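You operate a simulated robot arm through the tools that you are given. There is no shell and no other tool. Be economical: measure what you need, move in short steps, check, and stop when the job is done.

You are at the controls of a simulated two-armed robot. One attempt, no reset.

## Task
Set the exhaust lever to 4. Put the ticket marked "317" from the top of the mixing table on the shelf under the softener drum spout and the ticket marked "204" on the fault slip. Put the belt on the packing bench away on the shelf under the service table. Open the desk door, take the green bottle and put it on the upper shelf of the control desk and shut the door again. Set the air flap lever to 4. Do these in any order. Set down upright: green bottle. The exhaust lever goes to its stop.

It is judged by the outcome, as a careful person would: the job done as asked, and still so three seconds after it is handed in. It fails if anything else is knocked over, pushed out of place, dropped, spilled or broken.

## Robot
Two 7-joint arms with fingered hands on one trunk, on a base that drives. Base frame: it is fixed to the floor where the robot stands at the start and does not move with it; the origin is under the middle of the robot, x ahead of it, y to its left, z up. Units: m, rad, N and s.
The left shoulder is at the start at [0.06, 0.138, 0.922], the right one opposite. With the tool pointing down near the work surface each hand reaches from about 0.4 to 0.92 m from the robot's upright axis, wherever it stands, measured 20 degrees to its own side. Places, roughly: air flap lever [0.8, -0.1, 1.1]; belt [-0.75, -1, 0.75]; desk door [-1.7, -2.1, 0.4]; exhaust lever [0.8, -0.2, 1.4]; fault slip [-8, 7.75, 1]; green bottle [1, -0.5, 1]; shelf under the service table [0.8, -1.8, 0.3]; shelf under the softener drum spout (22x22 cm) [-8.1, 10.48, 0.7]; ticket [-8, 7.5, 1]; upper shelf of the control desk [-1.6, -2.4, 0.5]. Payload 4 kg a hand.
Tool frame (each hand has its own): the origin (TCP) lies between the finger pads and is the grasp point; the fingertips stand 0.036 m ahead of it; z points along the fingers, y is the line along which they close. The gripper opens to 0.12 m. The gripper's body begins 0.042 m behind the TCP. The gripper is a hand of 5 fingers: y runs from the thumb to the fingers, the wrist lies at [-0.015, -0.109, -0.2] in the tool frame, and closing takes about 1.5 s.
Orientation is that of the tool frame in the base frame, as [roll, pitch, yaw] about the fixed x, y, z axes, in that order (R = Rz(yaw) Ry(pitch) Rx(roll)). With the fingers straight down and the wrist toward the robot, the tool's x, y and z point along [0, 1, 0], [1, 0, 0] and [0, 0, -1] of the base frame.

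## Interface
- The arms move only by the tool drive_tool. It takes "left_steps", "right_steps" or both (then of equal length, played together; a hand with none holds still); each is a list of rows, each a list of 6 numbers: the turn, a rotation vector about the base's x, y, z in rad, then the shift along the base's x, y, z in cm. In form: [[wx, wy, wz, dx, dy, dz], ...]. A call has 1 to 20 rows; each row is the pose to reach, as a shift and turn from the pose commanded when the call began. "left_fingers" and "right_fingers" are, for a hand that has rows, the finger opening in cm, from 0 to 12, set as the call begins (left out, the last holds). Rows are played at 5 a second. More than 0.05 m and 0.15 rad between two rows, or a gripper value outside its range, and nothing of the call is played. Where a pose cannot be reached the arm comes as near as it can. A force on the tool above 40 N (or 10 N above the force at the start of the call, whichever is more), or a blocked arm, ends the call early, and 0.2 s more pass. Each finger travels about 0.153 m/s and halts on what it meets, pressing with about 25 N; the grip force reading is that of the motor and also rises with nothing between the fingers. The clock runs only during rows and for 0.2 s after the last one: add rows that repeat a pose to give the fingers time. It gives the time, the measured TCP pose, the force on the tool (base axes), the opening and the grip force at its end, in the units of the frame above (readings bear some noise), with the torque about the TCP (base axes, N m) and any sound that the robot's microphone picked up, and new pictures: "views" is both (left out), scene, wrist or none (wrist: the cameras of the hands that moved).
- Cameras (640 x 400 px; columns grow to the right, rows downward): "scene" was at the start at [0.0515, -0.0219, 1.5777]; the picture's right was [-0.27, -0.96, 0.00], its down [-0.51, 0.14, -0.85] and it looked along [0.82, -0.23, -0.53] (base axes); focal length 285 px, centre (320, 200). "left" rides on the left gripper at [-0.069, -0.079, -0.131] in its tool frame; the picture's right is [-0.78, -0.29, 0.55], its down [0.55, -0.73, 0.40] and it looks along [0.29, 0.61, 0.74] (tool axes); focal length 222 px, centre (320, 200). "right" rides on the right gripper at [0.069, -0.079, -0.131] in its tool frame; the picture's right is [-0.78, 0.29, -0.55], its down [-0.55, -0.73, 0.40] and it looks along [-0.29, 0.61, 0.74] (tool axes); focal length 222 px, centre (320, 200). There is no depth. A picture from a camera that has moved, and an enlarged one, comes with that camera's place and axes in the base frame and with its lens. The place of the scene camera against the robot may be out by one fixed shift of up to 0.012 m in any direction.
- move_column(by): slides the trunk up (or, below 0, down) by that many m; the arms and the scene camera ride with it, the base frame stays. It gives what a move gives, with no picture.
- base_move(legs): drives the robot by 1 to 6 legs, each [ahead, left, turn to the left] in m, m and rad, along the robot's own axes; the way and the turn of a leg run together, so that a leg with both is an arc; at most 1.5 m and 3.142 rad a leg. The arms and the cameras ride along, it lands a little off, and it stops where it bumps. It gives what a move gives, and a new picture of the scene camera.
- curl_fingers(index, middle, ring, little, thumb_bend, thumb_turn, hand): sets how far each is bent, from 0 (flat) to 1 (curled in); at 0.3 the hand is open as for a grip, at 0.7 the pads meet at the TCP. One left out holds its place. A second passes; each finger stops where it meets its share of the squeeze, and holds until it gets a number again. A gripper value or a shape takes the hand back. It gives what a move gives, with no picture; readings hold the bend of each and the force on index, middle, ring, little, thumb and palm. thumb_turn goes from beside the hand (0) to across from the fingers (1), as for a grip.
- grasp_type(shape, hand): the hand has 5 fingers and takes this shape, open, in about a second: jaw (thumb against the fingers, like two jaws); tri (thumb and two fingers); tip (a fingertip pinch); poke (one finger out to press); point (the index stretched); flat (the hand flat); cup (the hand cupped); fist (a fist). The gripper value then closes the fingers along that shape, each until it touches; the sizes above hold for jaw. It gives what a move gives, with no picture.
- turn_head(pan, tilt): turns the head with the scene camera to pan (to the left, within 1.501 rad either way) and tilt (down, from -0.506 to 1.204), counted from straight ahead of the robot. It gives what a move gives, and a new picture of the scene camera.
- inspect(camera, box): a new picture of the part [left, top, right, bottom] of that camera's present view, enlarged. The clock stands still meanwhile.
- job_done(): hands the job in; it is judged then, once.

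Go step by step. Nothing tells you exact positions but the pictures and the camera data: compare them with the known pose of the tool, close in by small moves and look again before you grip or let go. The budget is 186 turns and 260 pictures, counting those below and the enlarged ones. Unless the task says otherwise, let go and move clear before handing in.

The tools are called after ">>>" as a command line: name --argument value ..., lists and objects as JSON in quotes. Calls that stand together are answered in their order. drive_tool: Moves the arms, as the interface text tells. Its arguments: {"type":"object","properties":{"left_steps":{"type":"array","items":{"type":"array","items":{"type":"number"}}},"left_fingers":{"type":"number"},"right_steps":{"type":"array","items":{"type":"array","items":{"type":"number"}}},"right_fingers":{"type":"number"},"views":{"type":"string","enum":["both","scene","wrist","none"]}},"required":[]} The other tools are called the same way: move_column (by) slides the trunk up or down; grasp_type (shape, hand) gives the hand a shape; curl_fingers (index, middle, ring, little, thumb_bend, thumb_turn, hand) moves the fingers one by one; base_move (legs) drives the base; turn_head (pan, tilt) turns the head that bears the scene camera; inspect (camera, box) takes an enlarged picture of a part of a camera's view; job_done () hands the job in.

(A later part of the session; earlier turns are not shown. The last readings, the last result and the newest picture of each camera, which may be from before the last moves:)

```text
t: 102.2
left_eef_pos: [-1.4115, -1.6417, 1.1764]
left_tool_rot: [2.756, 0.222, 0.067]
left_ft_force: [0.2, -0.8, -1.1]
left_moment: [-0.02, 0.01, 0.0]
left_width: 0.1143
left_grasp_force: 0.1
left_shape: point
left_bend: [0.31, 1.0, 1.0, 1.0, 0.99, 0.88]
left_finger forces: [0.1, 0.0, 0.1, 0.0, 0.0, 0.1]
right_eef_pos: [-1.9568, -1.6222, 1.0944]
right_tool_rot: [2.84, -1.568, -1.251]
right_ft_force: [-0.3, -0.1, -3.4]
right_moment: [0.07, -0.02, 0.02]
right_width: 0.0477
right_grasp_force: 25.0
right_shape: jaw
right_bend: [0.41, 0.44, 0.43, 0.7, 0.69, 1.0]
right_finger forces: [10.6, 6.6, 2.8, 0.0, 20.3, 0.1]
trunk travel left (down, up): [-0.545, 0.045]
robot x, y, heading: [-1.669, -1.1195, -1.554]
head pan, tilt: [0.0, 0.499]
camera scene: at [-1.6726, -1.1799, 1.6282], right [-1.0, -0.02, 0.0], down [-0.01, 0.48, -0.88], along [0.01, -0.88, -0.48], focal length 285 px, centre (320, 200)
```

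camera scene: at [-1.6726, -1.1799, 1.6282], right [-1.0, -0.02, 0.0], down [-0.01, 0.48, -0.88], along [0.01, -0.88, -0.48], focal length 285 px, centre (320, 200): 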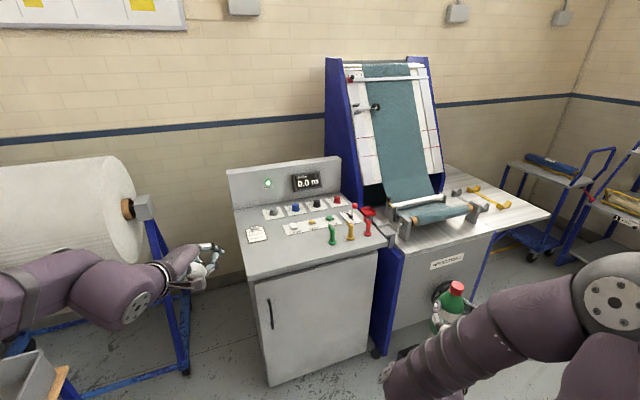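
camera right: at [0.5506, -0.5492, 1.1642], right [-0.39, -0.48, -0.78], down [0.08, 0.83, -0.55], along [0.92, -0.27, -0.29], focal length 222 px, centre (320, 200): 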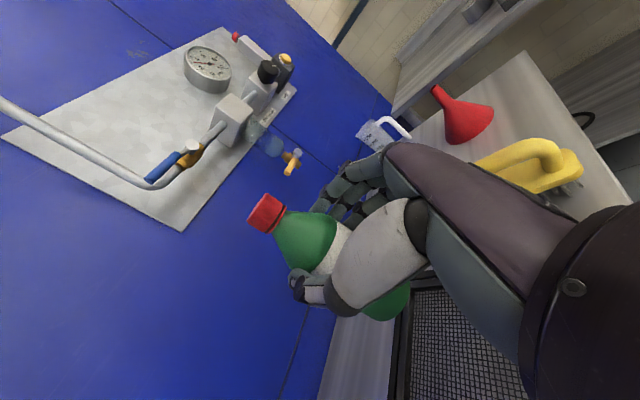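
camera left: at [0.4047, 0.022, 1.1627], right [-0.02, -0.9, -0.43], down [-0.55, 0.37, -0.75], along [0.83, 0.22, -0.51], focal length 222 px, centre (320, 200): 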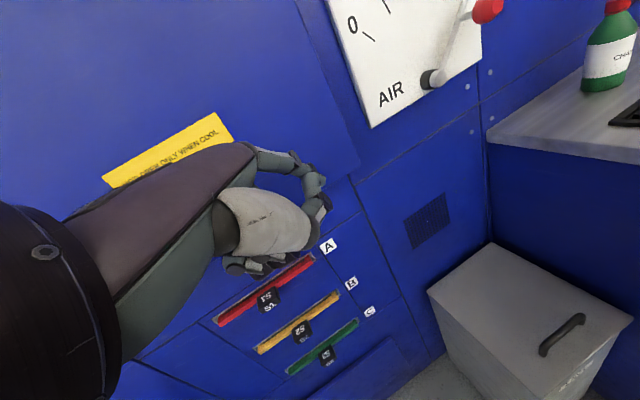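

The desk is squarely in view: door with its handle at left (about (-1.42, -2.15, 0.44)), hinge at right. I turn square to it, lower the trunk a little, and turn the left hand to a handshake pose, jaw open.

>>> base_move --legs '[[0, 0, 0.385], [0.08, -0.22, 0]]'

>>> grasp_type --hand "left" --shape "jaw"

>>> move_column --by -0.2

>>> drive_tool --left_steps '[[-0.0926, 0.0572, 0.0733, 0, 0, -2], [-0.185, 0.114, 0.147, 0, 0, -4], [-0.278, 0.171, 0.22, 0, 0, -6], [-0.37, 0.229, 0.293, 0, 0, -8], [-0.463, 0.286, 0.367, 0, 0, -10], [-0.556, 0.343, 0.44, 0, 0, -12], [-0.648, 0.4, 0.513, 0, 0, -14], [-0.741, 0.457, 0.586, 0, 0, -17], [-0.834, 0.514, 0.66, 0, 0, -20], [-0.926, 0.572, 0.733, 0, 0, -23], [-1.019, 0.629, 0.806, 0, 0, -26], [-1.111, 0.686, 0.88, 0, 0, -29], [-1.204, 0.743, 0.953, 0, 0, -32], [-1.204, 0.743, 0.953, 0, 0, -35]]' --right_steps '[[0, 0, 0, 0, 0, 1], [0, 0, 0, 0, 0, 2], [0, 0, 0, 0, 0, 3], [0, 0, 0, 0, 0, 4], [0, 0, 0, 0, 0, 5], [0, 0, 0, 0, 0, 6], [0, 0, 0, 0, 0, 7], [0, 0, 0, 0, 0, 8], [0, 0, 0, 0, 0, 8], [0, 0, 0, 0, 0, 8], [0, 0, 0, 0, 0, 8], [0, 0, 0, 0, 0, 8], [0, 0, 0, 0, 0, 8], [0, 0, 0, 0, 0, 8]]'

```text
t: 105.1
left_eef_pos: [-1.406, -1.6661, 1.1773]
left_tool_rot: [2.757, 0.223, 0.453]
left_ft_force: [-0.8, 0.2, 0.7]
left_moment: [0.01, 0.01, 0.01]
left_width: 0.1142
left_grasp_force: 0.1
left_shape: point
left_bend: [0.31, 1.0, 1.0, 1.0, 0.99, 0.88]
left_finger forces: [0.0, 0.0, 0.0, 0.0, 0.0, 0.0]
right_eef_pos: [-1.9158, -1.8556, 1.0946]
right_tool_rot: [2.667, -1.569, -0.693]
right_ft_force: [0.1, -1.1, -3.1]
right_moment: [0.06, 0.03, 0.01]
right_width: 0.0476
right_grasp_force: 24.4
right_shape: jaw
right_bend: [0.41, 0.44, 0.43, 0.7, 0.69, 1.0]
right_finger forces: [10.6, 6.6, 3.0, 0.0, 20.3, 0.0]
trunk travel left (down, up): [-0.545, 0.045]
robot x, y, heading: [-1.838, -1.2765, -1.167]
head pan, tilt: [0.0, 0.499]
camera scene: at [-1.8205, -1.3358, 1.6282], right [-0.92, -0.39, 0.0], down [-0.19, 0.44, -0.88], along [0.34, -0.81, -0.48], focal length 285 px, centre (320, 200)
```

scene: 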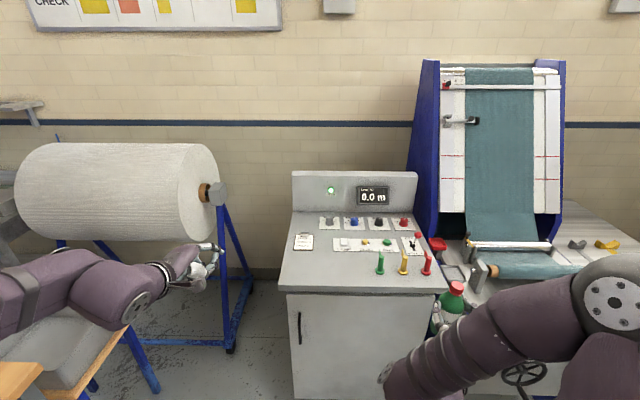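

```text
t: 106.0
left_eef_pos: [-1.4045, -1.667, 1.1773]
left_tool_rot: [2.757, 0.223, 0.452]
left_ft_force: [0.0, 0.3, -0.3]
left_moment: [-0.01, 0.0, -0.03]
left_width: 0.1195
left_grasp_force: 0.0
left_shape: jaw
left_bend: [0.3, 0.3, 0.3, 0.3, 0.3, 0.97]
left_finger forces: [0.0, 0.0, 0.1, 0.0, 0.0, 0.0]
right_eef_pos: [-1.9159, -1.8536, 1.095]
right_tool_rot: [3.025, -1.569, -1.052]
right_ft_force: [-0.1, -0.6, -2.9]
right_moment: [0.1, 0.0, 0.02]
right_width: 0.0477
right_grasp_force: 24.9
right_shape: jaw
right_bend: [0.41, 0.44, 0.43, 0.7, 0.69, 1.0]
right_finger forces: [10.6, 6.5, 3.0, 0.0, 20.3, 0.0]
trunk travel left (down, up): [-0.545, 0.045]
robot x, y, heading: [-1.8399, -1.2813, -1.169]
head pan, tilt: [0.0, 0.499]
```

```text
t: 108.2
left_eef_pos: [-1.405, -1.6654, 0.9774]
left_tool_rot: [2.757, 0.221, 0.452]
left_ft_force: [0.3, -0.3, 0.4]
left_moment: [-0.01, 0.01, 0.03]
left_width: 0.1196
left_grasp_force: 0.0
left_shape: jaw
left_bend: [0.3, 0.3, 0.3, 0.3, 0.3, 0.97]
left_finger forces: [0.0, 0.1, 0.0, 0.1, 0.0, 0.0]
right_eef_pos: [-1.9156, -1.8535, 0.8955]
right_tool_rot: [-3.117, -1.568, -1.192]
right_ft_force: [-0.7, -0.3, -3.1]
right_moment: [0.08, -0.01, 0.02]
right_width: 0.0478
right_grasp_force: 24.4
right_shape: jaw
right_bend: [0.41, 0.44, 0.43, 0.7, 0.69, 1.0]
right_finger forces: [10.7, 6.6, 3.0, 0.1, 20.4, 0.0]
trunk travel left (down, up): [-0.345, 0.245]
robot x, y, heading: [-1.8381, -1.2798, -1.164]
head pan, tilt: [0.0, 0.499]
```

```text
t: 111.2
left_eef_pos: [-1.4046, -1.6657, 0.6277]
left_tool_rot: [-1.228, 1.566, -2.395]
left_ft_force: [-0.1, 0.2, -0.5]
left_moment: [-0.02, 0.01, 0.01]
left_width: 0.12
left_grasp_force: 0.0
left_shape: jaw
left_bend: [0.3, 0.3, 0.3, 0.3, 0.3, 0.97]
left_finger forces: [0.1, 0.1, 0.1, 0.1, 0.0, 0.0]
left hand out of reach, approached as far as the arm can: row 1, 2, 5, 6, 7, 8, 9
right_eef_pos: [-1.9154, -1.8538, 0.9754]
right_tool_rot: [-1.34, -1.57, -2.97]
right_ft_force: [0.0, -0.1, -1.7]
right_moment: [0.1, -0.03, 0.02]
right_width: 0.0475
right_grasp_force: 24.6
right_shape: jaw
right_bend: [0.41, 0.44, 0.43, 0.7, 0.69, 1.0]
right_finger forces: [10.5, 6.7, 3.1, 0.0, 20.5, 0.1]
trunk travel left (down, up): [-0.345, 0.245]
robot x, y, heading: [-1.8376, -1.2794, -1.168]
head pan, tilt: [0.0, 0.499]
camera scene: at [-1.8195, -1.3348, 1.4282], right [-0.92, -0.39, 0.0], down [-0.19, 0.44, -0.88], along [0.34, -0.81, -0.48], focal length 285 px, centre (320, 200)
camera right: at [-1.8931, -1.7013, 1.0445], right [-0.48, 0.39, -0.78], down [0.83, -0.08, -0.55], along [-0.27, -0.92, -0.29], focal length 222 px, centre (320, 200)
camera left: at [-1.529, -1.5754, 0.6988], right [-0.05, -0.62, 0.79], down [-0.52, -0.66, -0.55], along [0.85, -0.44, -0.29], focal length 222 px, centre (320, 200)
```

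scene: 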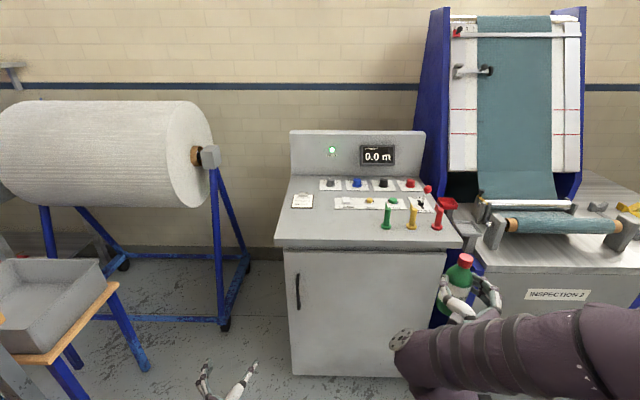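
right: 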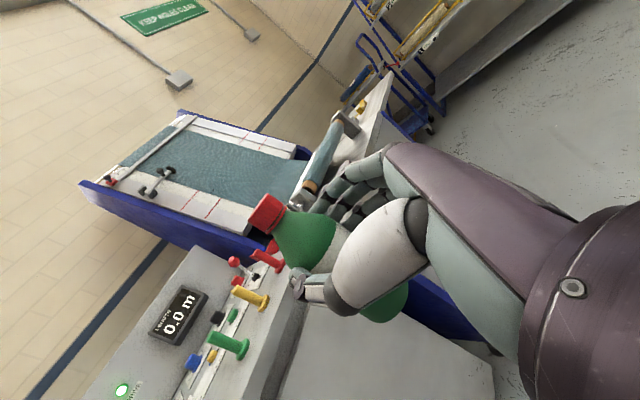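
left: 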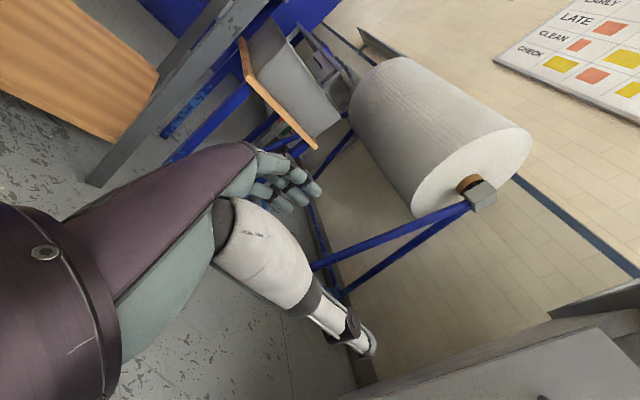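

The handle triangulates to about (-1.45, -2.00), z 0.54 to 0.72. I bring the open left hand in line with it and 12 cm short.

>>> drive_tool --left_steps '[[0, 0, 0, -4, -1.7, 0], [0, 0, 0, -8, -3.4, 0], [0, 0, 0, -12, -5, 0], [0, 0, 0, -15.8, -6.7, 0], [0, 0, 0, -14.2, -10.5, 0], [0, 0, 0, -12.6, -14.2, 0], [0, 0, 0, -10.8, -18.5, 0], [0, 0, 0, -10.8, -18.5, 0]]'

```text
t: 113.0
left_eef_pos: [-1.5124, -1.8507, 0.6269]
left_tool_rot: [-1.306, 1.568, -2.477]
left_ft_force: [-0.1, 0.0, 0.6]
left_moment: [0.01, 0.0, 0.01]
left_width: 0.1203
left_grasp_force: 0.1
left_shape: jaw
left_bend: [0.3, 0.3, 0.3, 0.3, 0.3, 0.97]
left_finger forces: [0.0, 0.1, 0.0, 0.0, 0.1, 0.0]
left hand out of reach, approached as far as the arm can: row 3, 4, 5
right_eef_pos: [-1.9146, -1.8529, 0.9748]
right_tool_rot: [-2.046, -1.57, -2.264]
right_ft_force: [0.2, 1.0, -3.2]
right_moment: [0.08, 0.03, -0.05]
right_width: 0.0474
right_grasp_force: 25.3
right_shape: jaw
right_bend: [0.41, 0.44, 0.43, 0.7, 0.69, 1.0]
right_finger forces: [10.5, 6.7, 3.1, 0.0, 20.4, 0.0]
trunk travel left (down, up): [-0.345, 0.245]
robot x, y, heading: [-1.8374, -1.2786, -1.167]
head pan, tilt: [0.0, 0.499]
camera scene: at [-1.8195, -1.335, 1.4282], right [-0.92, -0.39, 0.0], down [-0.19, 0.44, -0.88], along [0.34, -0.81, -0.48], focal length 285 px, centre (320, 200)
camera left: at [-1.637, -1.7598, 0.698], right [-0.05, -0.62, 0.79], down [-0.52, -0.65, -0.55], along [0.85, -0.44, -0.29], focal length 222 px, centre (320, 200)
```

scene: 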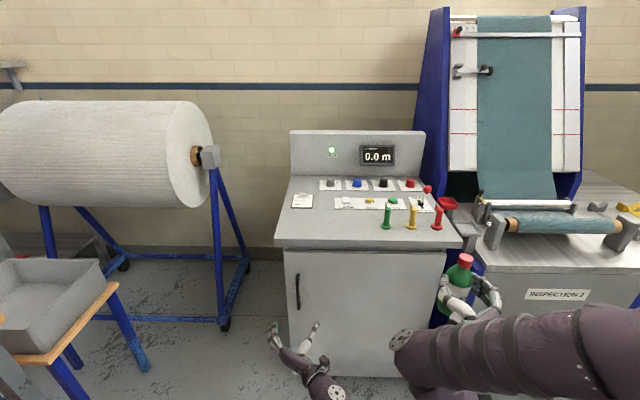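
left: 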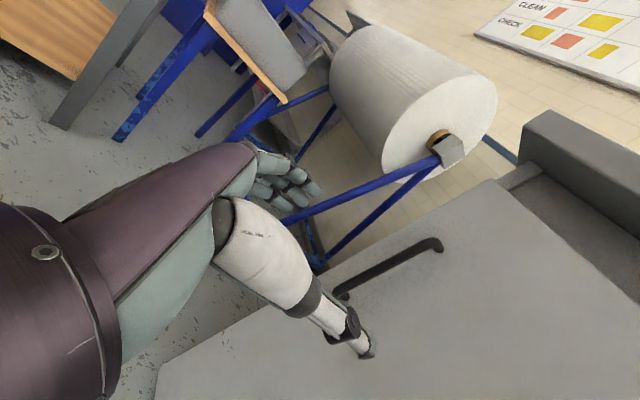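

The handle is 12.5 cm straight ahead of the open hand, at the right height. I go forward onto it and close.

>>> drive_tool --left_steps '[[0, 0, 0, 1.2, -3.8, 1], [0, 0, 0, 2.7, -7.4, 1.5], [0, 0, 0, 4.2, -11, 1.5], [0, 0, 0, 4.2, -11, 1.5]]' --views "wrist"

```text
t: 114.0
left_eef_pos: [-1.4701, -1.9621, 0.6419]
left_tool_rot: [-1.669, 1.567, -2.839]
left_ft_force: [0.0, -0.4, -0.1]
left_moment: [0.0, 0.03, 0.0]
left_width: 0.1202
left_grasp_force: 0.1
left_shape: jaw
left_bend: [0.3, 0.3, 0.3, 0.3, 0.3, 0.97]
left_finger forces: [0.1, 0.0, 0.0, 0.1, 0.0, 0.0]
right_eef_pos: [-1.9154, -1.8548, 0.9765]
right_tool_rot: [3.122, -1.569, -1.148]
right_ft_force: [-0.4, -0.3, -2.3]
right_moment: [0.1, 0.01, -0.01]
right_width: 0.0472
right_grasp_force: 25.1
right_shape: jaw
right_bend: [0.41, 0.44, 0.43, 0.7, 0.69, 1.0]
right_finger forces: [10.5, 6.8, 3.2, 0.0, 20.4, 0.0]
trunk travel left (down, up): [-0.345, 0.245]
robot x, y, heading: [-1.8392, -1.2839, -1.165]
head pan, tilt: [0.0, 0.499]
camera left: at [-1.594, -1.8708, 0.7132], right [-0.05, -0.62, 0.79], down [-0.52, -0.65, -0.55], along [0.85, -0.44, -0.29], focal length 222 px, centre (320, 200)
```

left: 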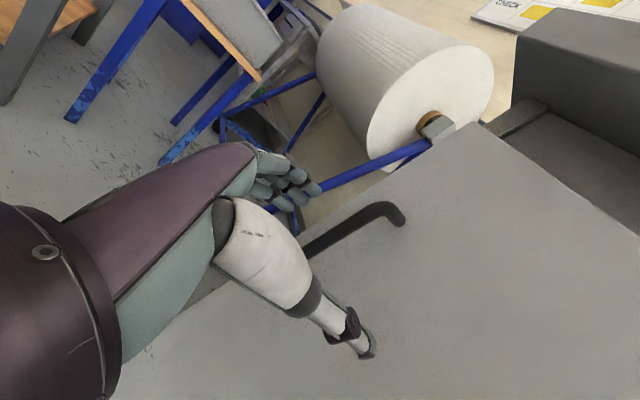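

The bar passes through the grasp point. Closing the left hand on it.

>>> drive_tool --left_steps '[[0, 0, 0, 0.4, -0.9, 0], [0, 0, 0, 0.4, -0.9, 0], [0, 0, 0, 0.4, -0.9, 0], [0, 0, 0, 0.4, -0.9, 0], [0, 0, 0, 0.4, -0.9, 0], [0, 0, 0, 0.4, -0.9, 0], [0, 0, 0, 0.4, -0.9, 0], [0, 0, 0, 0.4, -0.9, 0]]' --left_fingers 0 --views "wrist"

```text
t: 115.8
left_eef_pos: [-1.4651, -1.9704, 0.6419]
left_tool_rot: [-1.785, 1.568, -2.955]
left_ft_force: [3.5, 0.2, 0.2]
left_moment: [0.06, -0.13, 0.04]
left_width: 0.0003
left_grasp_force: 25.2
left_shape: jaw
left_bend: [0.7, 0.7, 0.7, 0.71, 0.69, 1.0]
left_finger forces: [0.0, 0.0, 2.3, 2.5, 0.0, 0.0]
right_eef_pos: [-1.9142, -1.8542, 0.9748]
right_tool_rot: [-2.985, -1.569, -1.324]
right_ft_force: [-0.7, 0.2, -2.3]
right_moment: [0.11, 0.0, -0.01]
right_width: 0.0475
right_grasp_force: 24.5
right_shape: jaw
right_bend: [0.41, 0.44, 0.43, 0.7, 0.69, 1.0]
right_finger forces: [10.5, 6.7, 3.2, 0.0, 20.4, 0.0]
trunk travel left (down, up): [-0.345, 0.245]
robot x, y, heading: [-1.8393, -1.2778, -1.169]
head pan, tilt: [0.0, 0.499]
camera left: at [-1.59, -1.8788, 0.7127], right [-0.05, -0.62, 0.79], down [-0.52, -0.65, -0.55], along [0.85, -0.44, -0.29], focal length 222 px, centre (320, 200)
```

left: 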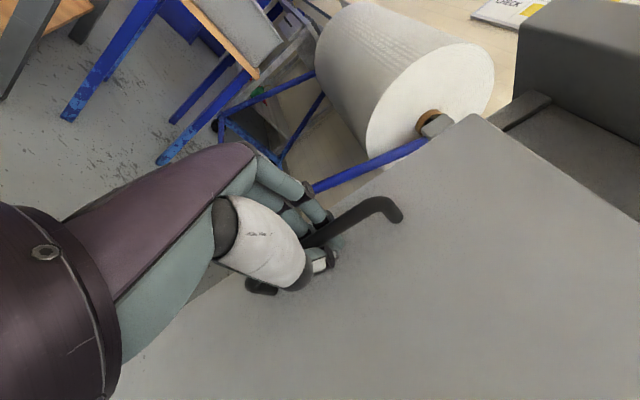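

The fingers seem to have closed around the bar with slack, hooking it. I try a short pull.

>>> drive_tool --left_steps '[[0, 0, 0, -0.8, 1.8, 0], [0, 0, 0, -1.6, 3.7, 0], [0, 0, 0, -2.4, 5.5, 0], [0, 0, 0, -2.4, 5.5, 0]]'

```text
t: 116.8
left_eef_pos: [-1.4937, -1.9166, 0.6412]
left_tool_rot: [-1.354, 1.567, -2.528]
left_ft_force: [-10.4, -6.8, -0.2]
left_moment: [0.06, -0.09, -0.14]
left_width: 0.0001
left_grasp_force: 25.3
left_shape: jaw
left_bend: [0.7, 0.7, 0.7, 0.7, 0.69, 1.0]
left_finger forces: [0.0, 0.0, 1.3, 1.2, 34.1, 0.0]
right_eef_pos: [-1.916, -1.8542, 0.9761]
right_tool_rot: [-2.579, -1.569, -1.733]
right_ft_force: [0.2, -1.0, -2.4]
right_moment: [0.07, 0.0, 0.01]
right_width: 0.0475
right_grasp_force: 24.9
right_shape: jaw
right_bend: [0.41, 0.44, 0.43, 0.7, 0.69, 1.0]
right_finger forces: [10.5, 6.7, 3.1, 0.0, 20.4, 0.0]
trunk travel left (down, up): [-0.345, 0.245]
robot x, y, heading: [-1.8433, -1.281, -1.168]
head pan, tilt: [0.0, 0.499]
camera scene: at [-1.8205, -1.3355, 1.4282], right [-0.92, -0.39, 0.0], down [-0.19, 0.44, -0.88], along [0.34, -0.81, -0.48], focal length 285 px, centre (320, 200)
camera left: at [-1.6167, -1.8234, 0.7126], right [-0.05, -0.62, 0.79], down [-0.53, -0.65, -0.55], along [0.85, -0.44, -0.29], focal length 222 px, centre (320, 200)
```

scene: 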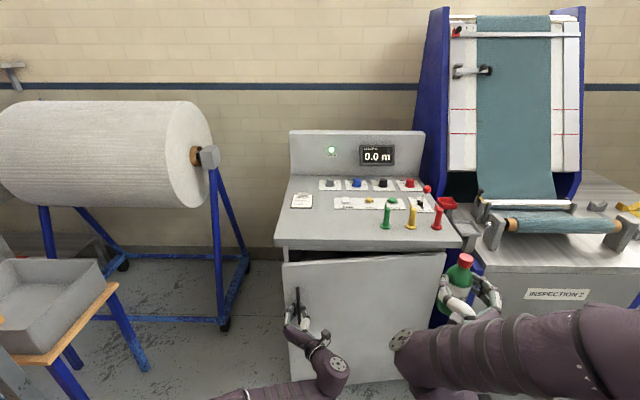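
left: 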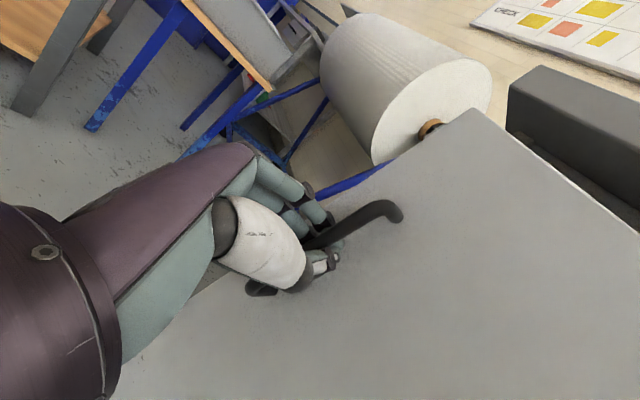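

The door swings open with the pull. I continue along its arc.

>>> drive_tool --left_steps '[[0, 0, 0, -2, 1.8, 0], [0, 0, 0, -4.1, 3.6, 0], [0, 0, 0, -6.6, 6, 0], [0, 0, 0, -9.1, 8.3, 0], [0, 0, 0, -12, 10.3, 0], [0, 0, 0, -15, 12.2, 0], [0, 0, 0, -18, 13.7, 0], [0, 0, 0, -21, 15.2, 0], [0, 0, 0, -21, 15.2, 0]]'

```text
t: 118.8
left_eef_pos: [-1.5648, -1.8472, 0.6402]
left_tool_rot: [-1.602, 1.566, -2.773]
left_ft_force: [0.7, 2.6, -0.7]
left_moment: [0.01, -0.11, 0.02]
left_width: 0.0
left_grasp_force: 25.3
left_shape: jaw
left_bend: [0.7, 0.7, 0.7, 0.71, 0.69, 1.0]
left_finger forces: [0.0, 0.1, 0.1, 2.6, 0.0, 0.0]
left hand out of reach, approached as far as the arm can: row 4, 5, 6, 7, 8, 9
right_eef_pos: [-1.9139, -1.8538, 0.9761]
right_tool_rot: [2.756, -1.568, -0.783]
right_ft_force: [-0.3, 0.4, -2.4]
right_moment: [0.07, 0.02, -0.01]
right_width: 0.0474
right_grasp_force: 25.0
right_shape: jaw
right_bend: [0.41, 0.44, 0.43, 0.7, 0.69, 1.0]
right_finger forces: [10.4, 6.7, 3.2, 0.0, 20.4, 0.1]
trunk travel left (down, up): [-0.345, 0.245]
robot x, y, heading: [-1.8385, -1.2788, -1.17]
head pan, tilt: [0.0, 0.499]
camera scene: at [-1.8194, -1.3348, 1.4282], right [-0.92, -0.39, 0.0], down [-0.19, 0.44, -0.88], along [0.34, -0.81, -0.48], focal length 285 px, centre (320, 200)
camera left: at [-1.6889, -1.7559, 0.7117], right [-0.05, -0.62, 0.79], down [-0.52, -0.65, -0.55], along [0.85, -0.44, -0.29], focal length 222 px, centre (320, 200)
```

scene: 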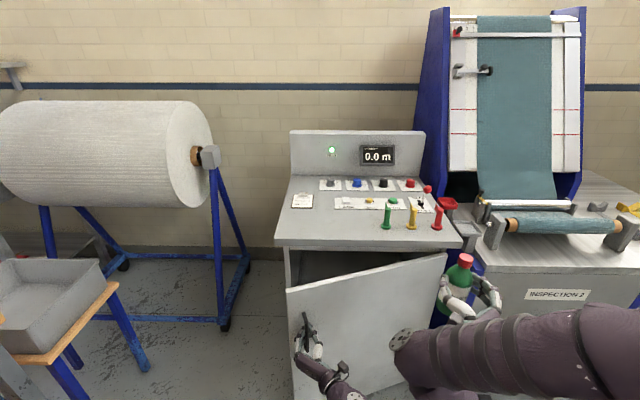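
left: 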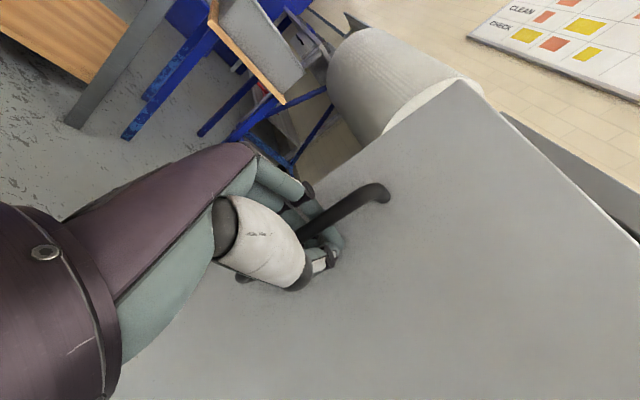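

The arm is at its limit with the door about 20° open, so I move the base back and to the right, drawing the door along its arc.

>>> base_move --legs '[[-0.1, -0.065, 0], [-0.07, -0.08, 0]]'

```text
t: 120.8
left_eef_pos: [-1.7687, -1.7488, 0.6417]
left_tool_rot: [-1.709, 1.566, -2.882]
left_ft_force: [0.2, 2.0, 2.3]
left_moment: [0.09, -0.08, -0.02]
left_width: 0.0
left_grasp_force: 25.0
left_shape: jaw
left_bend: [0.7, 0.7, 0.7, 0.7, 0.69, 1.0]
left_finger forces: [1.2, 2.4, 0.0, 3.1, 0.0, 0.0]
right_eef_pos: [-2.1177, -1.7552, 0.9754]
right_tool_rot: [2.629, -1.57, -0.656]
right_ft_force: [-0.8, 0.0, -3.3]
right_moment: [0.08, -0.01, -0.06]
right_width: 0.0476
right_grasp_force: 25.0
right_shape: jaw
right_bend: [0.42, 0.44, 0.43, 0.7, 0.69, 1.0]
right_finger forces: [10.6, 6.7, 3.1, 0.1, 20.5, 0.1]
trunk travel left (down, up): [-0.345, 0.245]
robot x, y, heading: [-2.0448, -1.1794, -1.165]
head pan, tilt: [0.0, 0.499]
camera scene: at [-2.0224, -1.2364, 1.4282], right [-0.92, -0.39, 0.0], down [-0.19, 0.44, -0.88], along [0.34, -0.81, -0.48], focal length 285 px, centre (320, 200)
```

scene: 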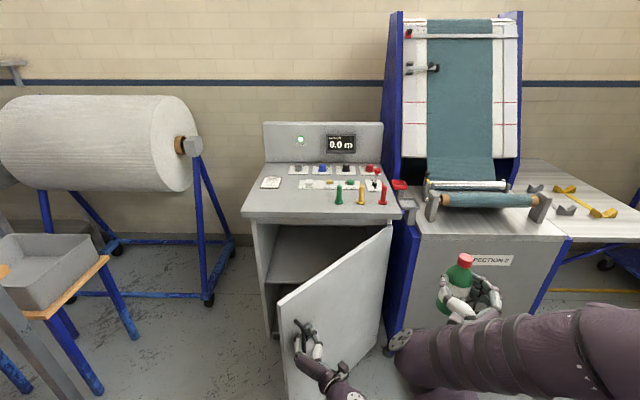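

The door is near 48° with the shelf inside visible. I keep drawing it open with the base.

>>> base_move --legs '[[-0.075, -0.147, 0], [-0.01, -0.13, 0]]'

>>> inspect --camera "left" --box '[0, 0, 640, 400]'

```text
t: 123.2
left_eef_pos: [-2.0592, -1.7824, 0.6417]
left_tool_rot: [-1.093, 1.566, -2.262]
left_ft_force: [-4.3, 9.7, 0.9]
left_moment: [0.63, -0.08, -0.18]
left_width: 0.0001
left_grasp_force: 24.9
left_shape: jaw
left_bend: [0.7, 0.7, 0.7, 0.71, 0.7, 1.0]
left_finger forces: [0.2, 8.5, 0.1, 11.8, 0.1, 0.0]
right_eef_pos: [-2.4096, -1.7896, 0.9751]
right_tool_rot: [-2.944, -1.569, -1.364]
right_ft_force: [-0.5, 0.4, -2.8]
right_moment: [0.09, -0.02, 0.04]
right_width: 0.0473
right_grasp_force: 24.9
right_shape: jaw
right_bend: [0.42, 0.44, 0.43, 0.7, 0.69, 1.0]
right_finger forces: [10.5, 6.6, 3.1, 0.0, 20.4, 0.1]
trunk travel left (down, up): [-0.345, 0.245]
robot x, y, heading: [-2.3358, -1.2191, -1.164]
head pan, tilt: [0.0, 0.499]
camera scene: at [-2.315, -1.27, 1.4282], right [-0.92, -0.39, 0.0], down [-0.19, 0.44, -0.88], along [0.35, -0.81, -0.48], focal length 285 px, centre (320, 200)
```

scene: 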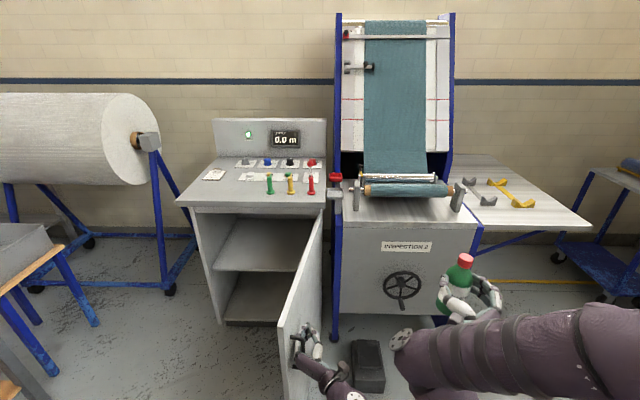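

```text
1.00 times, centred on (320, 200) of left (not enlarged: the box is as wide or as high as the picture)
camera zoom: at [-2.1834, -1.6914, 0.7123], right [-0.05, -0.62, 0.79], down [-0.52, -0.65, -0.55], along [0.85, -0.44, -0.29], focal length 222 px, centre (320, 200)
```

zoom: 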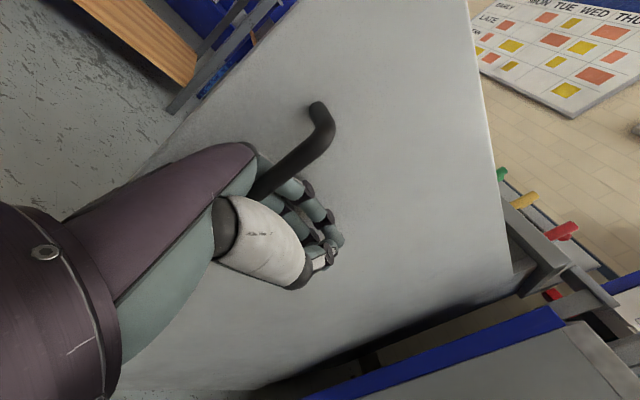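

The door stands about 90° open and the upper shelf board is visible. I open the left hand part way and back off from the handle.

>>> drive_tool --left_steps '[[0, 0, 0, 0, 0, 0], [0, 0, 0, 0, 0, 0], [0, 0, 0, 0, 0, 0], [0, 0, 0, 0, 0, 0], [0, 0, 0, 0, 0, 0]]' --left_fingers 7 --views "wrist"

>>> base_move --legs '[[-0.2, 0, 0]]'

```text
t: 124.4
left_eef_pos: [-2.0616, -1.7821, 0.6402]
left_tool_rot: [-2.302, 1.566, 2.803]
left_ft_force: [-22.8, 20.5, -4.0]
left_moment: [1.96, -0.27, -6.38]
left_width: 0.0437
left_grasp_force: 0.1
left_shape: jaw
left_bend: [0.55, 0.73, 0.65, 0.71, 0.49, 1.0]
left_finger forces: [93.2, 51.4, 81.2, 114.7, 0.1, 0.0]
right_eef_pos: [-2.4112, -1.7885, 0.9761]
right_tool_rot: [-3.059, -1.57, -1.249]
right_ft_force: [0.6, 0.1, -2.0]
right_moment: [0.07, 0.01, -0.01]
right_width: 0.0474
right_grasp_force: 24.7
right_shape: jaw
right_bend: [0.42, 0.44, 0.43, 0.7, 0.69, 1.0]
right_finger forces: [10.5, 6.6, 3.1, 0.0, 20.5, 0.0]
trunk travel left (down, up): [-0.345, 0.245]
robot x, y, heading: [-2.3367, -1.2163, -1.166]
head pan, tilt: [0.0, 0.499]
camera left: at [-2.1855, -1.6906, 0.7116], right [-0.06, -0.62, 0.78], down [-0.53, -0.65, -0.55], along [0.85, -0.45, -0.29], focal length 222 px, centre (320, 200)
```

left: 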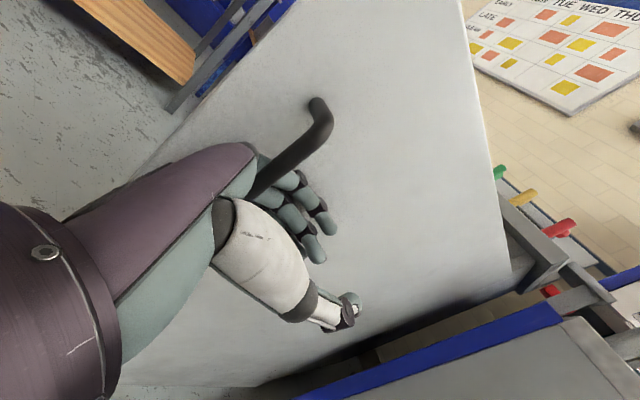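

```text
t: 125.2
left_eef_pos: [-2.0713, -1.78, 0.6406]
left_tool_rot: [-1.776, 1.563, -2.979]
left_ft_force: [-10.4, 1.3, -0.5]
left_moment: [0.25, 0.26, -4.49]
left_width: 0.0506
left_grasp_force: 0.1
left_shape: jaw
left_bend: [0.47, 0.73, 0.57, 0.66, 0.49, 1.0]
left_finger forces: [95.6, 62.4, 64.7, 33.6, 0.1, 0.1]
right_eef_pos: [-2.4163, -1.7804, 0.9746]
right_tool_rot: [-2.851, -1.568, -1.459]
right_ft_force: [0.7, -0.6, -2.3]
right_moment: [0.07, 0.03, 0.0]
right_width: 0.0472
right_grasp_force: 24.9
right_shape: jaw
right_bend: [0.42, 0.44, 0.43, 0.7, 0.69, 1.0]
right_finger forces: [10.5, 6.7, 3.3, 0.0, 20.5, 0.0]
trunk travel left (down, up): [-0.345, 0.245]
robot x, y, heading: [-2.3428, -1.2081, -1.171]
head pan, tilt: [0.0, 0.499]
stopped in leg 1: the force on the tool passed its limit at 52 N (the readings are from after the stop); the commanded pose is now the measured one
camera scene: at [-2.3202, -1.2613, 1.4284], right [-0.92, -0.39, 0.0], down [-0.19, 0.44, -0.88], along [0.34, -0.81, -0.48], focal length 285 px, centre (320, 200)
```

scene: 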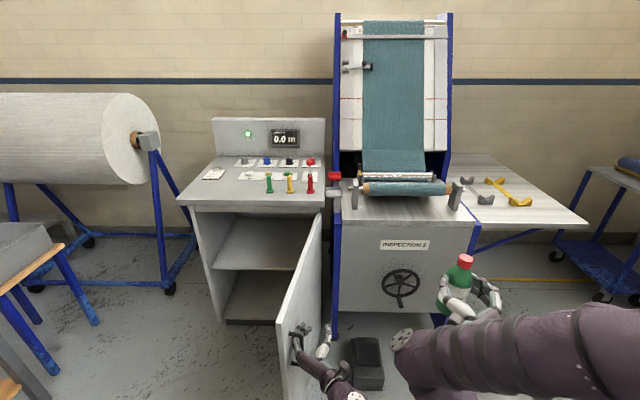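

The fingers are jammed between bar and door because the hand no longer faces the door. I relax the grip to relieve the pressure, then swing the base about the handle so the hand faces the door front again.

>>> drive_tool --left_steps '[[0, 0, 0, 0, 0, 0], [0, 0, 0, 0, 0, 0], [0, 0, 0, 0, 0, 0], [0, 0, 0, 0, 0, 0]]' --left_fingers 3 --views "wrist"

>>> base_move --legs '[[0.01, -0.19, 0.3]]'

```text
t: 126.2
left_eef_pos: [-2.0665, -1.778, 0.6423]
left_tool_rot: [-1.514, 1.563, -2.703]
left_ft_force: [-8.9, 22.4, -2.1]
left_moment: [0.74, 0.01, -0.41]
left_width: 0.0258
left_grasp_force: 0.1
left_shape: jaw
left_bend: [0.52, 0.73, 0.62, 0.71, 0.69, 1.0]
left_finger forces: [10.9, 24.4, 21.6, 26.5, 0.0, 0.0]
right_eef_pos: [-2.415, -1.7797, 0.9764]
right_tool_rot: [-2.765, -1.568, -1.543]
right_ft_force: [-0.7, 0.5, -3.2]
right_moment: [0.12, 0.01, -0.05]
right_width: 0.0473
right_grasp_force: 25.0
right_shape: jaw
right_bend: [0.42, 0.44, 0.43, 0.7, 0.69, 1.0]
right_finger forces: [10.6, 6.6, 3.3, 0.1, 20.5, 0.0]
trunk travel left (down, up): [-0.345, 0.245]
robot x, y, heading: [-2.3395, -1.208, -1.171]
head pan, tilt: [0.0, 0.499]
camera left: at [-2.1881, -1.6838, 0.7131], right [-0.06, -0.61, 0.79], down [-0.54, -0.64, -0.54], along [0.84, -0.46, -0.29], focal length 222 px, centre (320, 200)
```

left: 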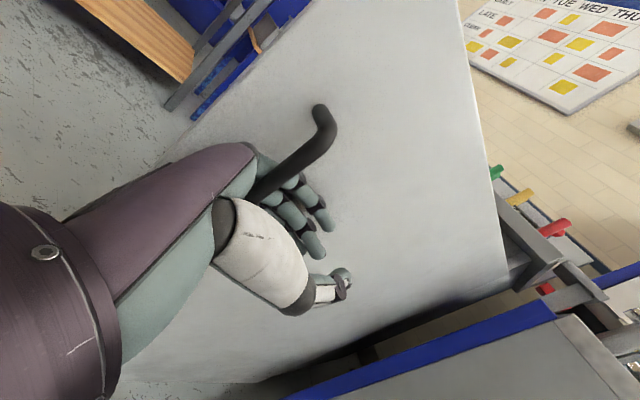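

```text
t: 127.7
left_eef_pos: [-2.068, -1.7818, 0.6419]
left_tool_rot: [-1.408, 1.561, -2.308]
left_ft_force: [-14.0, 0.8, -3.3]
left_moment: [0.41, 0.64, -4.58]
left_width: 0.0178
left_grasp_force: 0.0
left_shape: jaw
left_bend: [0.73, 0.73, 0.72, 0.72, 0.69, 1.0]
left_finger forces: [102.9, 65.9, 76.9, 36.3, 0.0, 0.1]
right_eef_pos: [-2.3998, -1.8831, 0.9745]
right_tool_rot: [2.765, -1.567, -0.496]
right_ft_force: [0.3, -0.2, -2.7]
right_moment: [0.06, 0.02, -0.04]
right_width: 0.0474
right_grasp_force: 24.8
right_shape: jaw
right_bend: [0.42, 0.44, 0.43, 0.7, 0.69, 1.0]
right_finger forces: [10.4, 6.6, 3.2, 0.0, 20.2, 0.0]
trunk travel left (down, up): [-0.345, 0.245]
robot x, y, heading: [-2.4948, -1.3132, -0.871]
head pan, tilt: [0.0, 0.499]
camera scene: at [-2.459, -1.3586, 1.4282], right [-0.77, -0.64, 0.0], down [-0.31, 0.37, -0.88], along [0.56, -0.67, -0.48], focal length 285 px, centre (320, 200)
```

scene: 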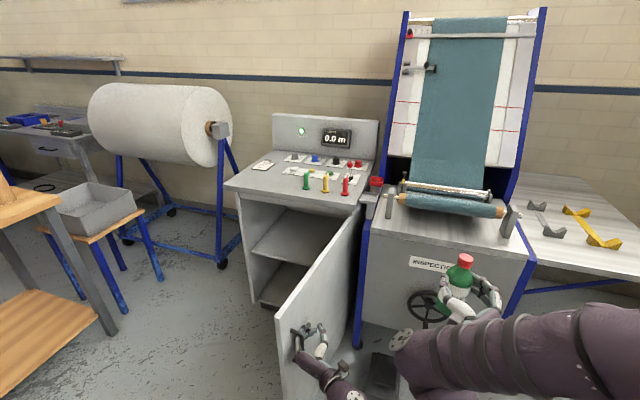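

The bar sits in the crook near the knuckles. I look at the hand from the wrist camera before going on.

>>> inspect --camera "left" --box '[180, 60, 420, 320]'

>>> inspect --camera "scene" --box '[260, 280, 400, 400]'

```text
1.54 times, centred on (300, 190) of left
camera zoom: at [-2.2105, -1.7273, 0.7132], right [0.12, -0.61, 0.79], down [-0.33, -0.77, -0.54], along [0.94, -0.2, -0.29], focal length 342 px, centre (351, 215)
```

zoom: 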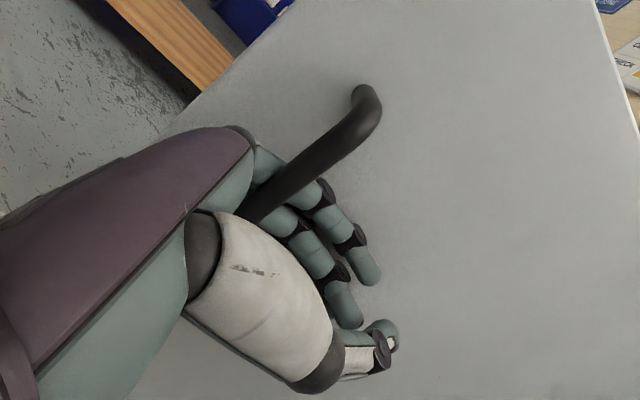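

```text
3.33 times, centred on (330, 340) of scene
camera zoom: at [-2.459, -1.3586, 1.4282], right [-0.77, -0.64, 0.0], down [-0.31, 0.37, -0.88], along [0.56, -0.67, -0.48], focal length 950 px, centre (287, -267)
```

zoom: 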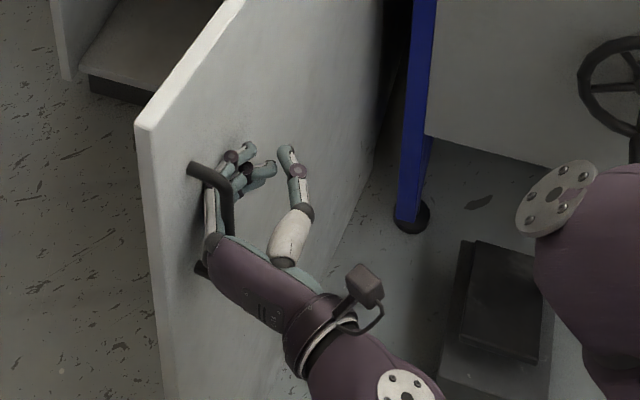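

The fingers lie between bar and door and the hand now points into the door. I swing the base back the other way so the hand points slightly away from the door, letting the fingers straighten and slip out.

>>> base_move --legs '[[-0.01, 0.19, -0.3], [-0.017, 0.17, -0.3]]'

>>> inspect --camera "left" --box '[180, 60, 420, 320]'

```text
t: 129.5
left_eef_pos: [-2.0674, -1.7758, 0.6423]
left_tool_rot: [-1.449, 1.563, -2.648]
left_ft_force: [-5.0, 5.9, 4.1]
left_moment: [0.69, -0.38, -0.96]
left_width: 0.0262
left_grasp_force: 0.0
left_shape: jaw
left_bend: [0.53, 0.73, 0.61, 0.71, 0.69, 1.0]
left_finger forces: [7.6, 22.5, 11.4, 23.8, 0.1, 0.1]
right_eef_pos: [-2.4134, -1.7773, 0.9752]
right_tool_rot: [3.016, -1.565, -1.045]
right_ft_force: [0.2, -0.2, -1.2]
right_moment: [0.07, -0.01, 0.0]
right_width: 0.0472
right_grasp_force: 24.5
right_shape: jaw
right_bend: [0.42, 0.44, 0.43, 0.7, 0.69, 1.0]
right_finger forces: [10.5, 6.6, 3.2, 0.1, 20.2, 0.0]
trunk travel left (down, up): [-0.345, 0.245]
robot x, y, heading: [-2.3362, -1.205, -1.17]
head pan, tilt: [0.0, 0.499]
stopped in leg 2: the force on the tool passed its limit at 44 N (the readings are from after the stop); the commanded pose is now the measured one
camera scene: at [-2.3167, -1.2583, 1.4283], right [-0.92, -0.39, 0.0], down [-0.19, 0.44, -0.88], along [0.34, -0.81, -0.48], focal length 285 px, centre (320, 200)
```

scene: 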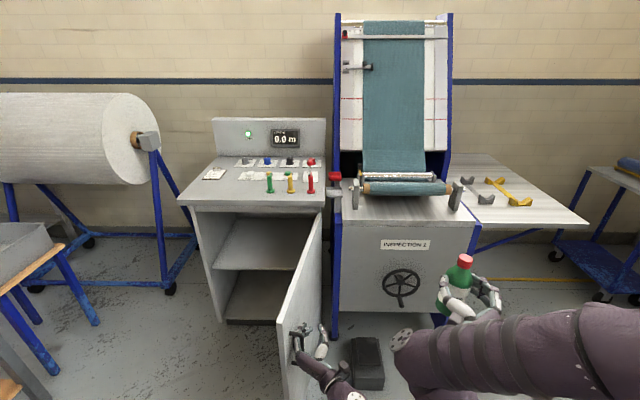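

```text
1.54 times, centred on (300, 190) of left
camera zoom: at [-2.1893, -1.6813, 0.7128], right [-0.07, -0.61, 0.79], down [-0.54, -0.64, -0.55], along [0.84, -0.46, -0.29], focal length 342 px, centre (351, 215)
```

zoom: 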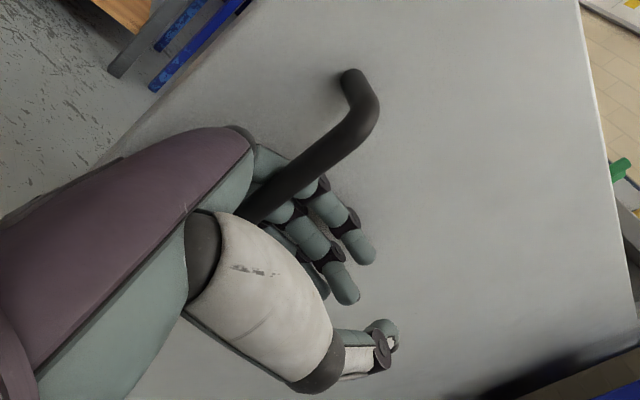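

The fingers are wedged in the gap at this angle. I reverse the last base moves to bring the door back to about 48°, where the hand was loose, release there and then push the door open from its inner side.

>>> base_move --legs '[[0.0, 0.13, 0], [0.08, 0.15, 0]]'

>>> drive_tool --left_steps '[[0, 0, 0, 0, 0, 0], [0, 0, 0, 0, 0, 0], [0, 0, 0, 0, 0, 0], [0, 0, 0, 0, 0, 0], [0, 0, 0, 0, 0, 0]]' --left_fingers 9

```text
t: 131.9
left_eef_pos: [-1.7793, -1.7404, 0.6409]
left_tool_rot: [-1.878, 1.563, -3.073]
left_ft_force: [-0.5, -0.9, -0.7]
left_moment: [-0.11, -0.02, -0.07]
left_width: 0.0295
left_grasp_force: 0.2
left_shape: jaw
left_bend: [0.54, 0.59, 0.56, 0.71, 0.69, 1.0]
left_finger forces: [0.0, 3.0, 0.1, 3.1, 0.1, 0.1]
right_eef_pos: [-2.126, -1.7433, 0.9759]
right_tool_rot: [-2.675, -1.568, -1.636]
right_ft_force: [0.1, 0.4, -3.4]
right_moment: [0.11, 0.0, 0.0]
right_width: 0.0472
right_grasp_force: 25.3
right_shape: jaw
right_bend: [0.42, 0.44, 0.43, 0.7, 0.69, 1.0]
right_finger forces: [10.5, 6.6, 3.0, 0.0, 20.2, 0.0]
trunk travel left (down, up): [-0.345, 0.245]
robot x, y, heading: [-2.0491, -1.1706, -1.173]
head pan, tilt: [0.0, 0.499]
camera scene: at [-2.0289, -1.2246, 1.4282], right [-0.92, -0.39, 0.0], down [-0.19, 0.44, -0.88], along [0.34, -0.81, -0.48], focal length 285 px, centre (320, 200)
```

scene: 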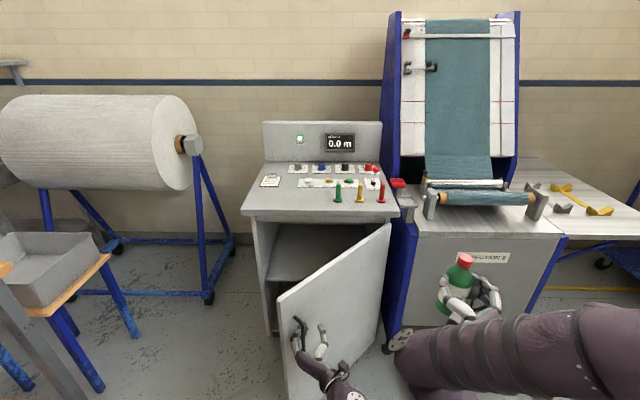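

```text
t: 133.1
left_eef_pos: [-1.7787, -1.7427, 0.6406]
left_tool_rot: [-1.838, 1.564, -3.035]
left_ft_force: [-0.1, 0.5, -0.2]
left_moment: [-0.01, -0.03, 0.01]
left_width: 0.0895
left_grasp_force: 0.1
left_shape: jaw
left_bend: [0.34, 0.37, 0.35, 0.55, 0.4, 0.99]
left_finger forces: [0.0, 0.0, 0.0, 0.1, 0.1, 0.0]
right_eef_pos: [-2.1257, -1.7432, 0.9739]
right_tool_rot: [2.715, -1.568, -0.742]
right_ft_force: [0.0, 0.6, -2.5]
right_moment: [0.04, -0.02, -0.03]
right_width: 0.0473
right_grasp_force: 24.9
right_shape: jaw
right_bend: [0.42, 0.44, 0.43, 0.7, 0.69, 1.0]
right_finger forces: [10.5, 6.6, 3.1, 0.0, 20.3, 0.0]
trunk travel left (down, up): [-0.345, 0.245]
robot x, y, heading: [-2.0485, -1.1696, -1.173]
head pan, tilt: [0.0, 0.499]
camera scene: at [-2.029, -1.2243, 1.4282], right [-0.92, -0.39, 0.0], down [-0.19, 0.44, -0.88], along [0.34, -0.81, -0.48], focal length 285 px, centre (320, 200)
camera left: at [-1.9008, -1.6474, 0.7124], right [-0.06, -0.61, 0.79], down [-0.54, -0.64, -0.54], along [0.84, -0.46, -0.29], focal length 222 px, centre (320, 200)
```

scene: 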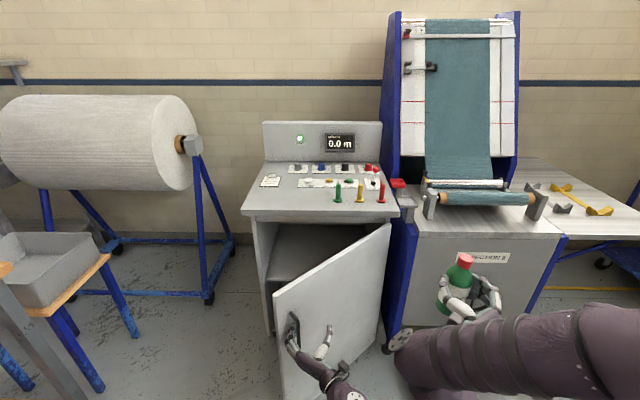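
left: 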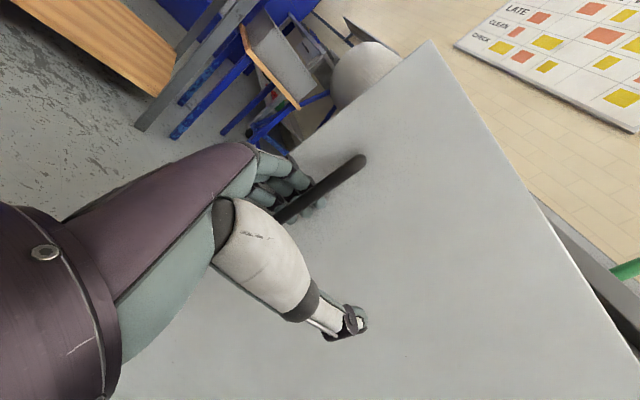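

The hand is loose now. I back away from the handle, close the hand to a fist, and go round the free edge to its inner side.

>>> base_move --legs '[[-0.17, 0, 0], [0, 0.36, 0]]'

>>> grasp_type --hand "left" --shape "fist"

```text
t: 136.4
left_eef_pos: [-1.5226, -1.4525, 0.641]
left_tool_rot: [-1.892, 1.565, -3.094]
left_ft_force: [0.7, -0.3, -0.6]
left_moment: [0.01, -0.01, 0.01]
left_width: 0.09
left_grasp_force: 0.2
left_shape: jaw
left_bend: [0.33, 0.36, 0.35, 0.56, 0.4, 0.99]
left_finger forces: [0.0, 0.1, 0.0, 0.1, 0.0, 0.0]
right_eef_pos: [-1.8681, -1.4507, 0.9752]
right_tool_rot: [-2.873, -1.566, -1.444]
right_ft_force: [0.2, -0.4, -3.6]
right_moment: [0.09, 0.02, 0.01]
right_width: 0.0474
right_grasp_force: 25.8
right_shape: jaw
right_bend: [0.42, 0.44, 0.43, 0.7, 0.69, 1.0]
right_finger forces: [10.4, 6.6, 3.0, 0.0, 20.3, 0.0]
trunk travel left (down, up): [-0.345, 0.245]
robot x, y, heading: [-1.7851, -0.8786, -1.177]
head pan, tilt: [0.0, 0.499]
camera scene: at [-1.7685, -0.9329, 1.4282], right [-0.92, -0.38, 0.0], down [-0.18, 0.44, -0.88], along [0.34, -0.81, -0.48], focal length 285 px, centre (320, 200)
```

scene: 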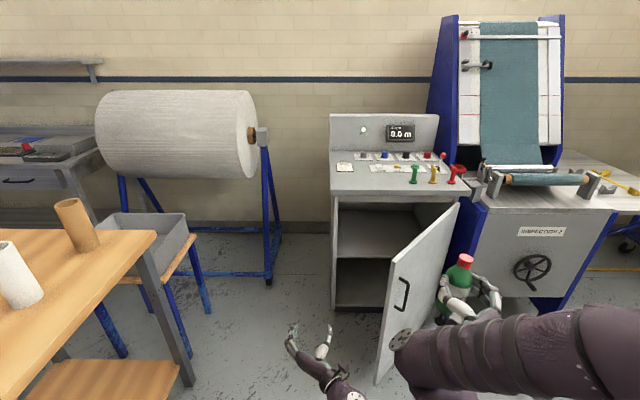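

```text
t: 137.3
left_eef_pos: [-1.5212, -1.4523, 0.6418]
left_tool_rot: [-1.857, 1.562, -3.058]
left_ft_force: [-0.1, 0.1, -0.6]
left_moment: [-0.01, 0.0, 0.0]
left_width: 0.0
left_grasp_force: 0.0
left_shape: fist
left_bend: [1.0, 1.0, 1.0, 1.0, 0.96, 0.85]
left_finger forces: [0.0, 0.1, 0.0, 0.1, 0.0, 0.1]
right_eef_pos: [-1.8679, -1.4508, 0.9755]
right_tool_rot: [3.081, -1.567, -1.116]
right_ft_force: [0.1, 0.2, -3.2]
right_moment: [0.1, -0.03, 0.02]
right_width: 0.0475
right_grasp_force: 25.0
right_shape: jaw
right_bend: [0.42, 0.44, 0.43, 0.7, 0.69, 1.0]
right_finger forces: [10.5, 6.6, 3.1, 0.0, 20.3, 0.1]
trunk travel left (down, up): [-0.345, 0.245]
robot x, y, heading: [-1.787, -0.8815, -1.178]
head pan, tilt: [0.0, 0.499]
```

The door's free edge is near u=-2.21; I move forward so the fist is inside the door's swing and push right with the base.

>>> base_move --legs '[[0.27, 0.02, 0], [0, -0.3, 0]]'

```text
t: 140.5
left_eef_pos: [-1.5797, -1.7719, 0.6405]
left_tool_rot: [-0.798, 1.566, -1.981]
left_ft_force: [0.9, 3.1, 1.5]
left_moment: [0.19, 0.21, -0.47]
left_width: 0.0
left_grasp_force: 0.0
left_shape: fist
left_bend: [1.0, 1.0, 1.0, 1.0, 0.96, 0.85]
left_finger forces: [0.0, 0.0, 0.0, 0.0, 0.1, 0.0]
right_eef_pos: [-1.9303, -1.7779, 0.9734]
right_tool_rot: [-3.129, -1.564, -1.186]
right_ft_force: [-0.2, 0.0, -2.7]
right_moment: [0.09, 0.01, -0.02]
right_width: 0.0473
right_grasp_force: 24.7
right_shape: jaw
right_bend: [0.42, 0.44, 0.43, 0.7, 0.69, 1.0]
right_finger forces: [10.3, 6.7, 3.2, 0.0, 20.5, 0.0]
trunk travel left (down, up): [-0.345, 0.245]
robot x, y, heading: [-1.8504, -1.2067, -1.172]
head pan, tilt: [0.0, 0.499]
stopped in leg 2: the force on the tool passed its limit at 197 N (the readings are from after the stop); the commanded pose is now the measured one
camera scene: at [-1.8313, -1.2595, 1.4282], right [-0.92, -0.39, 0.0], down [-0.19, 0.44, -0.88], along [0.34, -0.81, -0.48], focal length 285 px, centre (320, 200)
```

scene: 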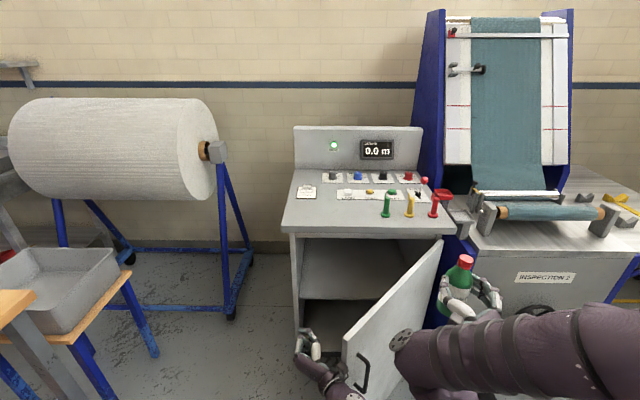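

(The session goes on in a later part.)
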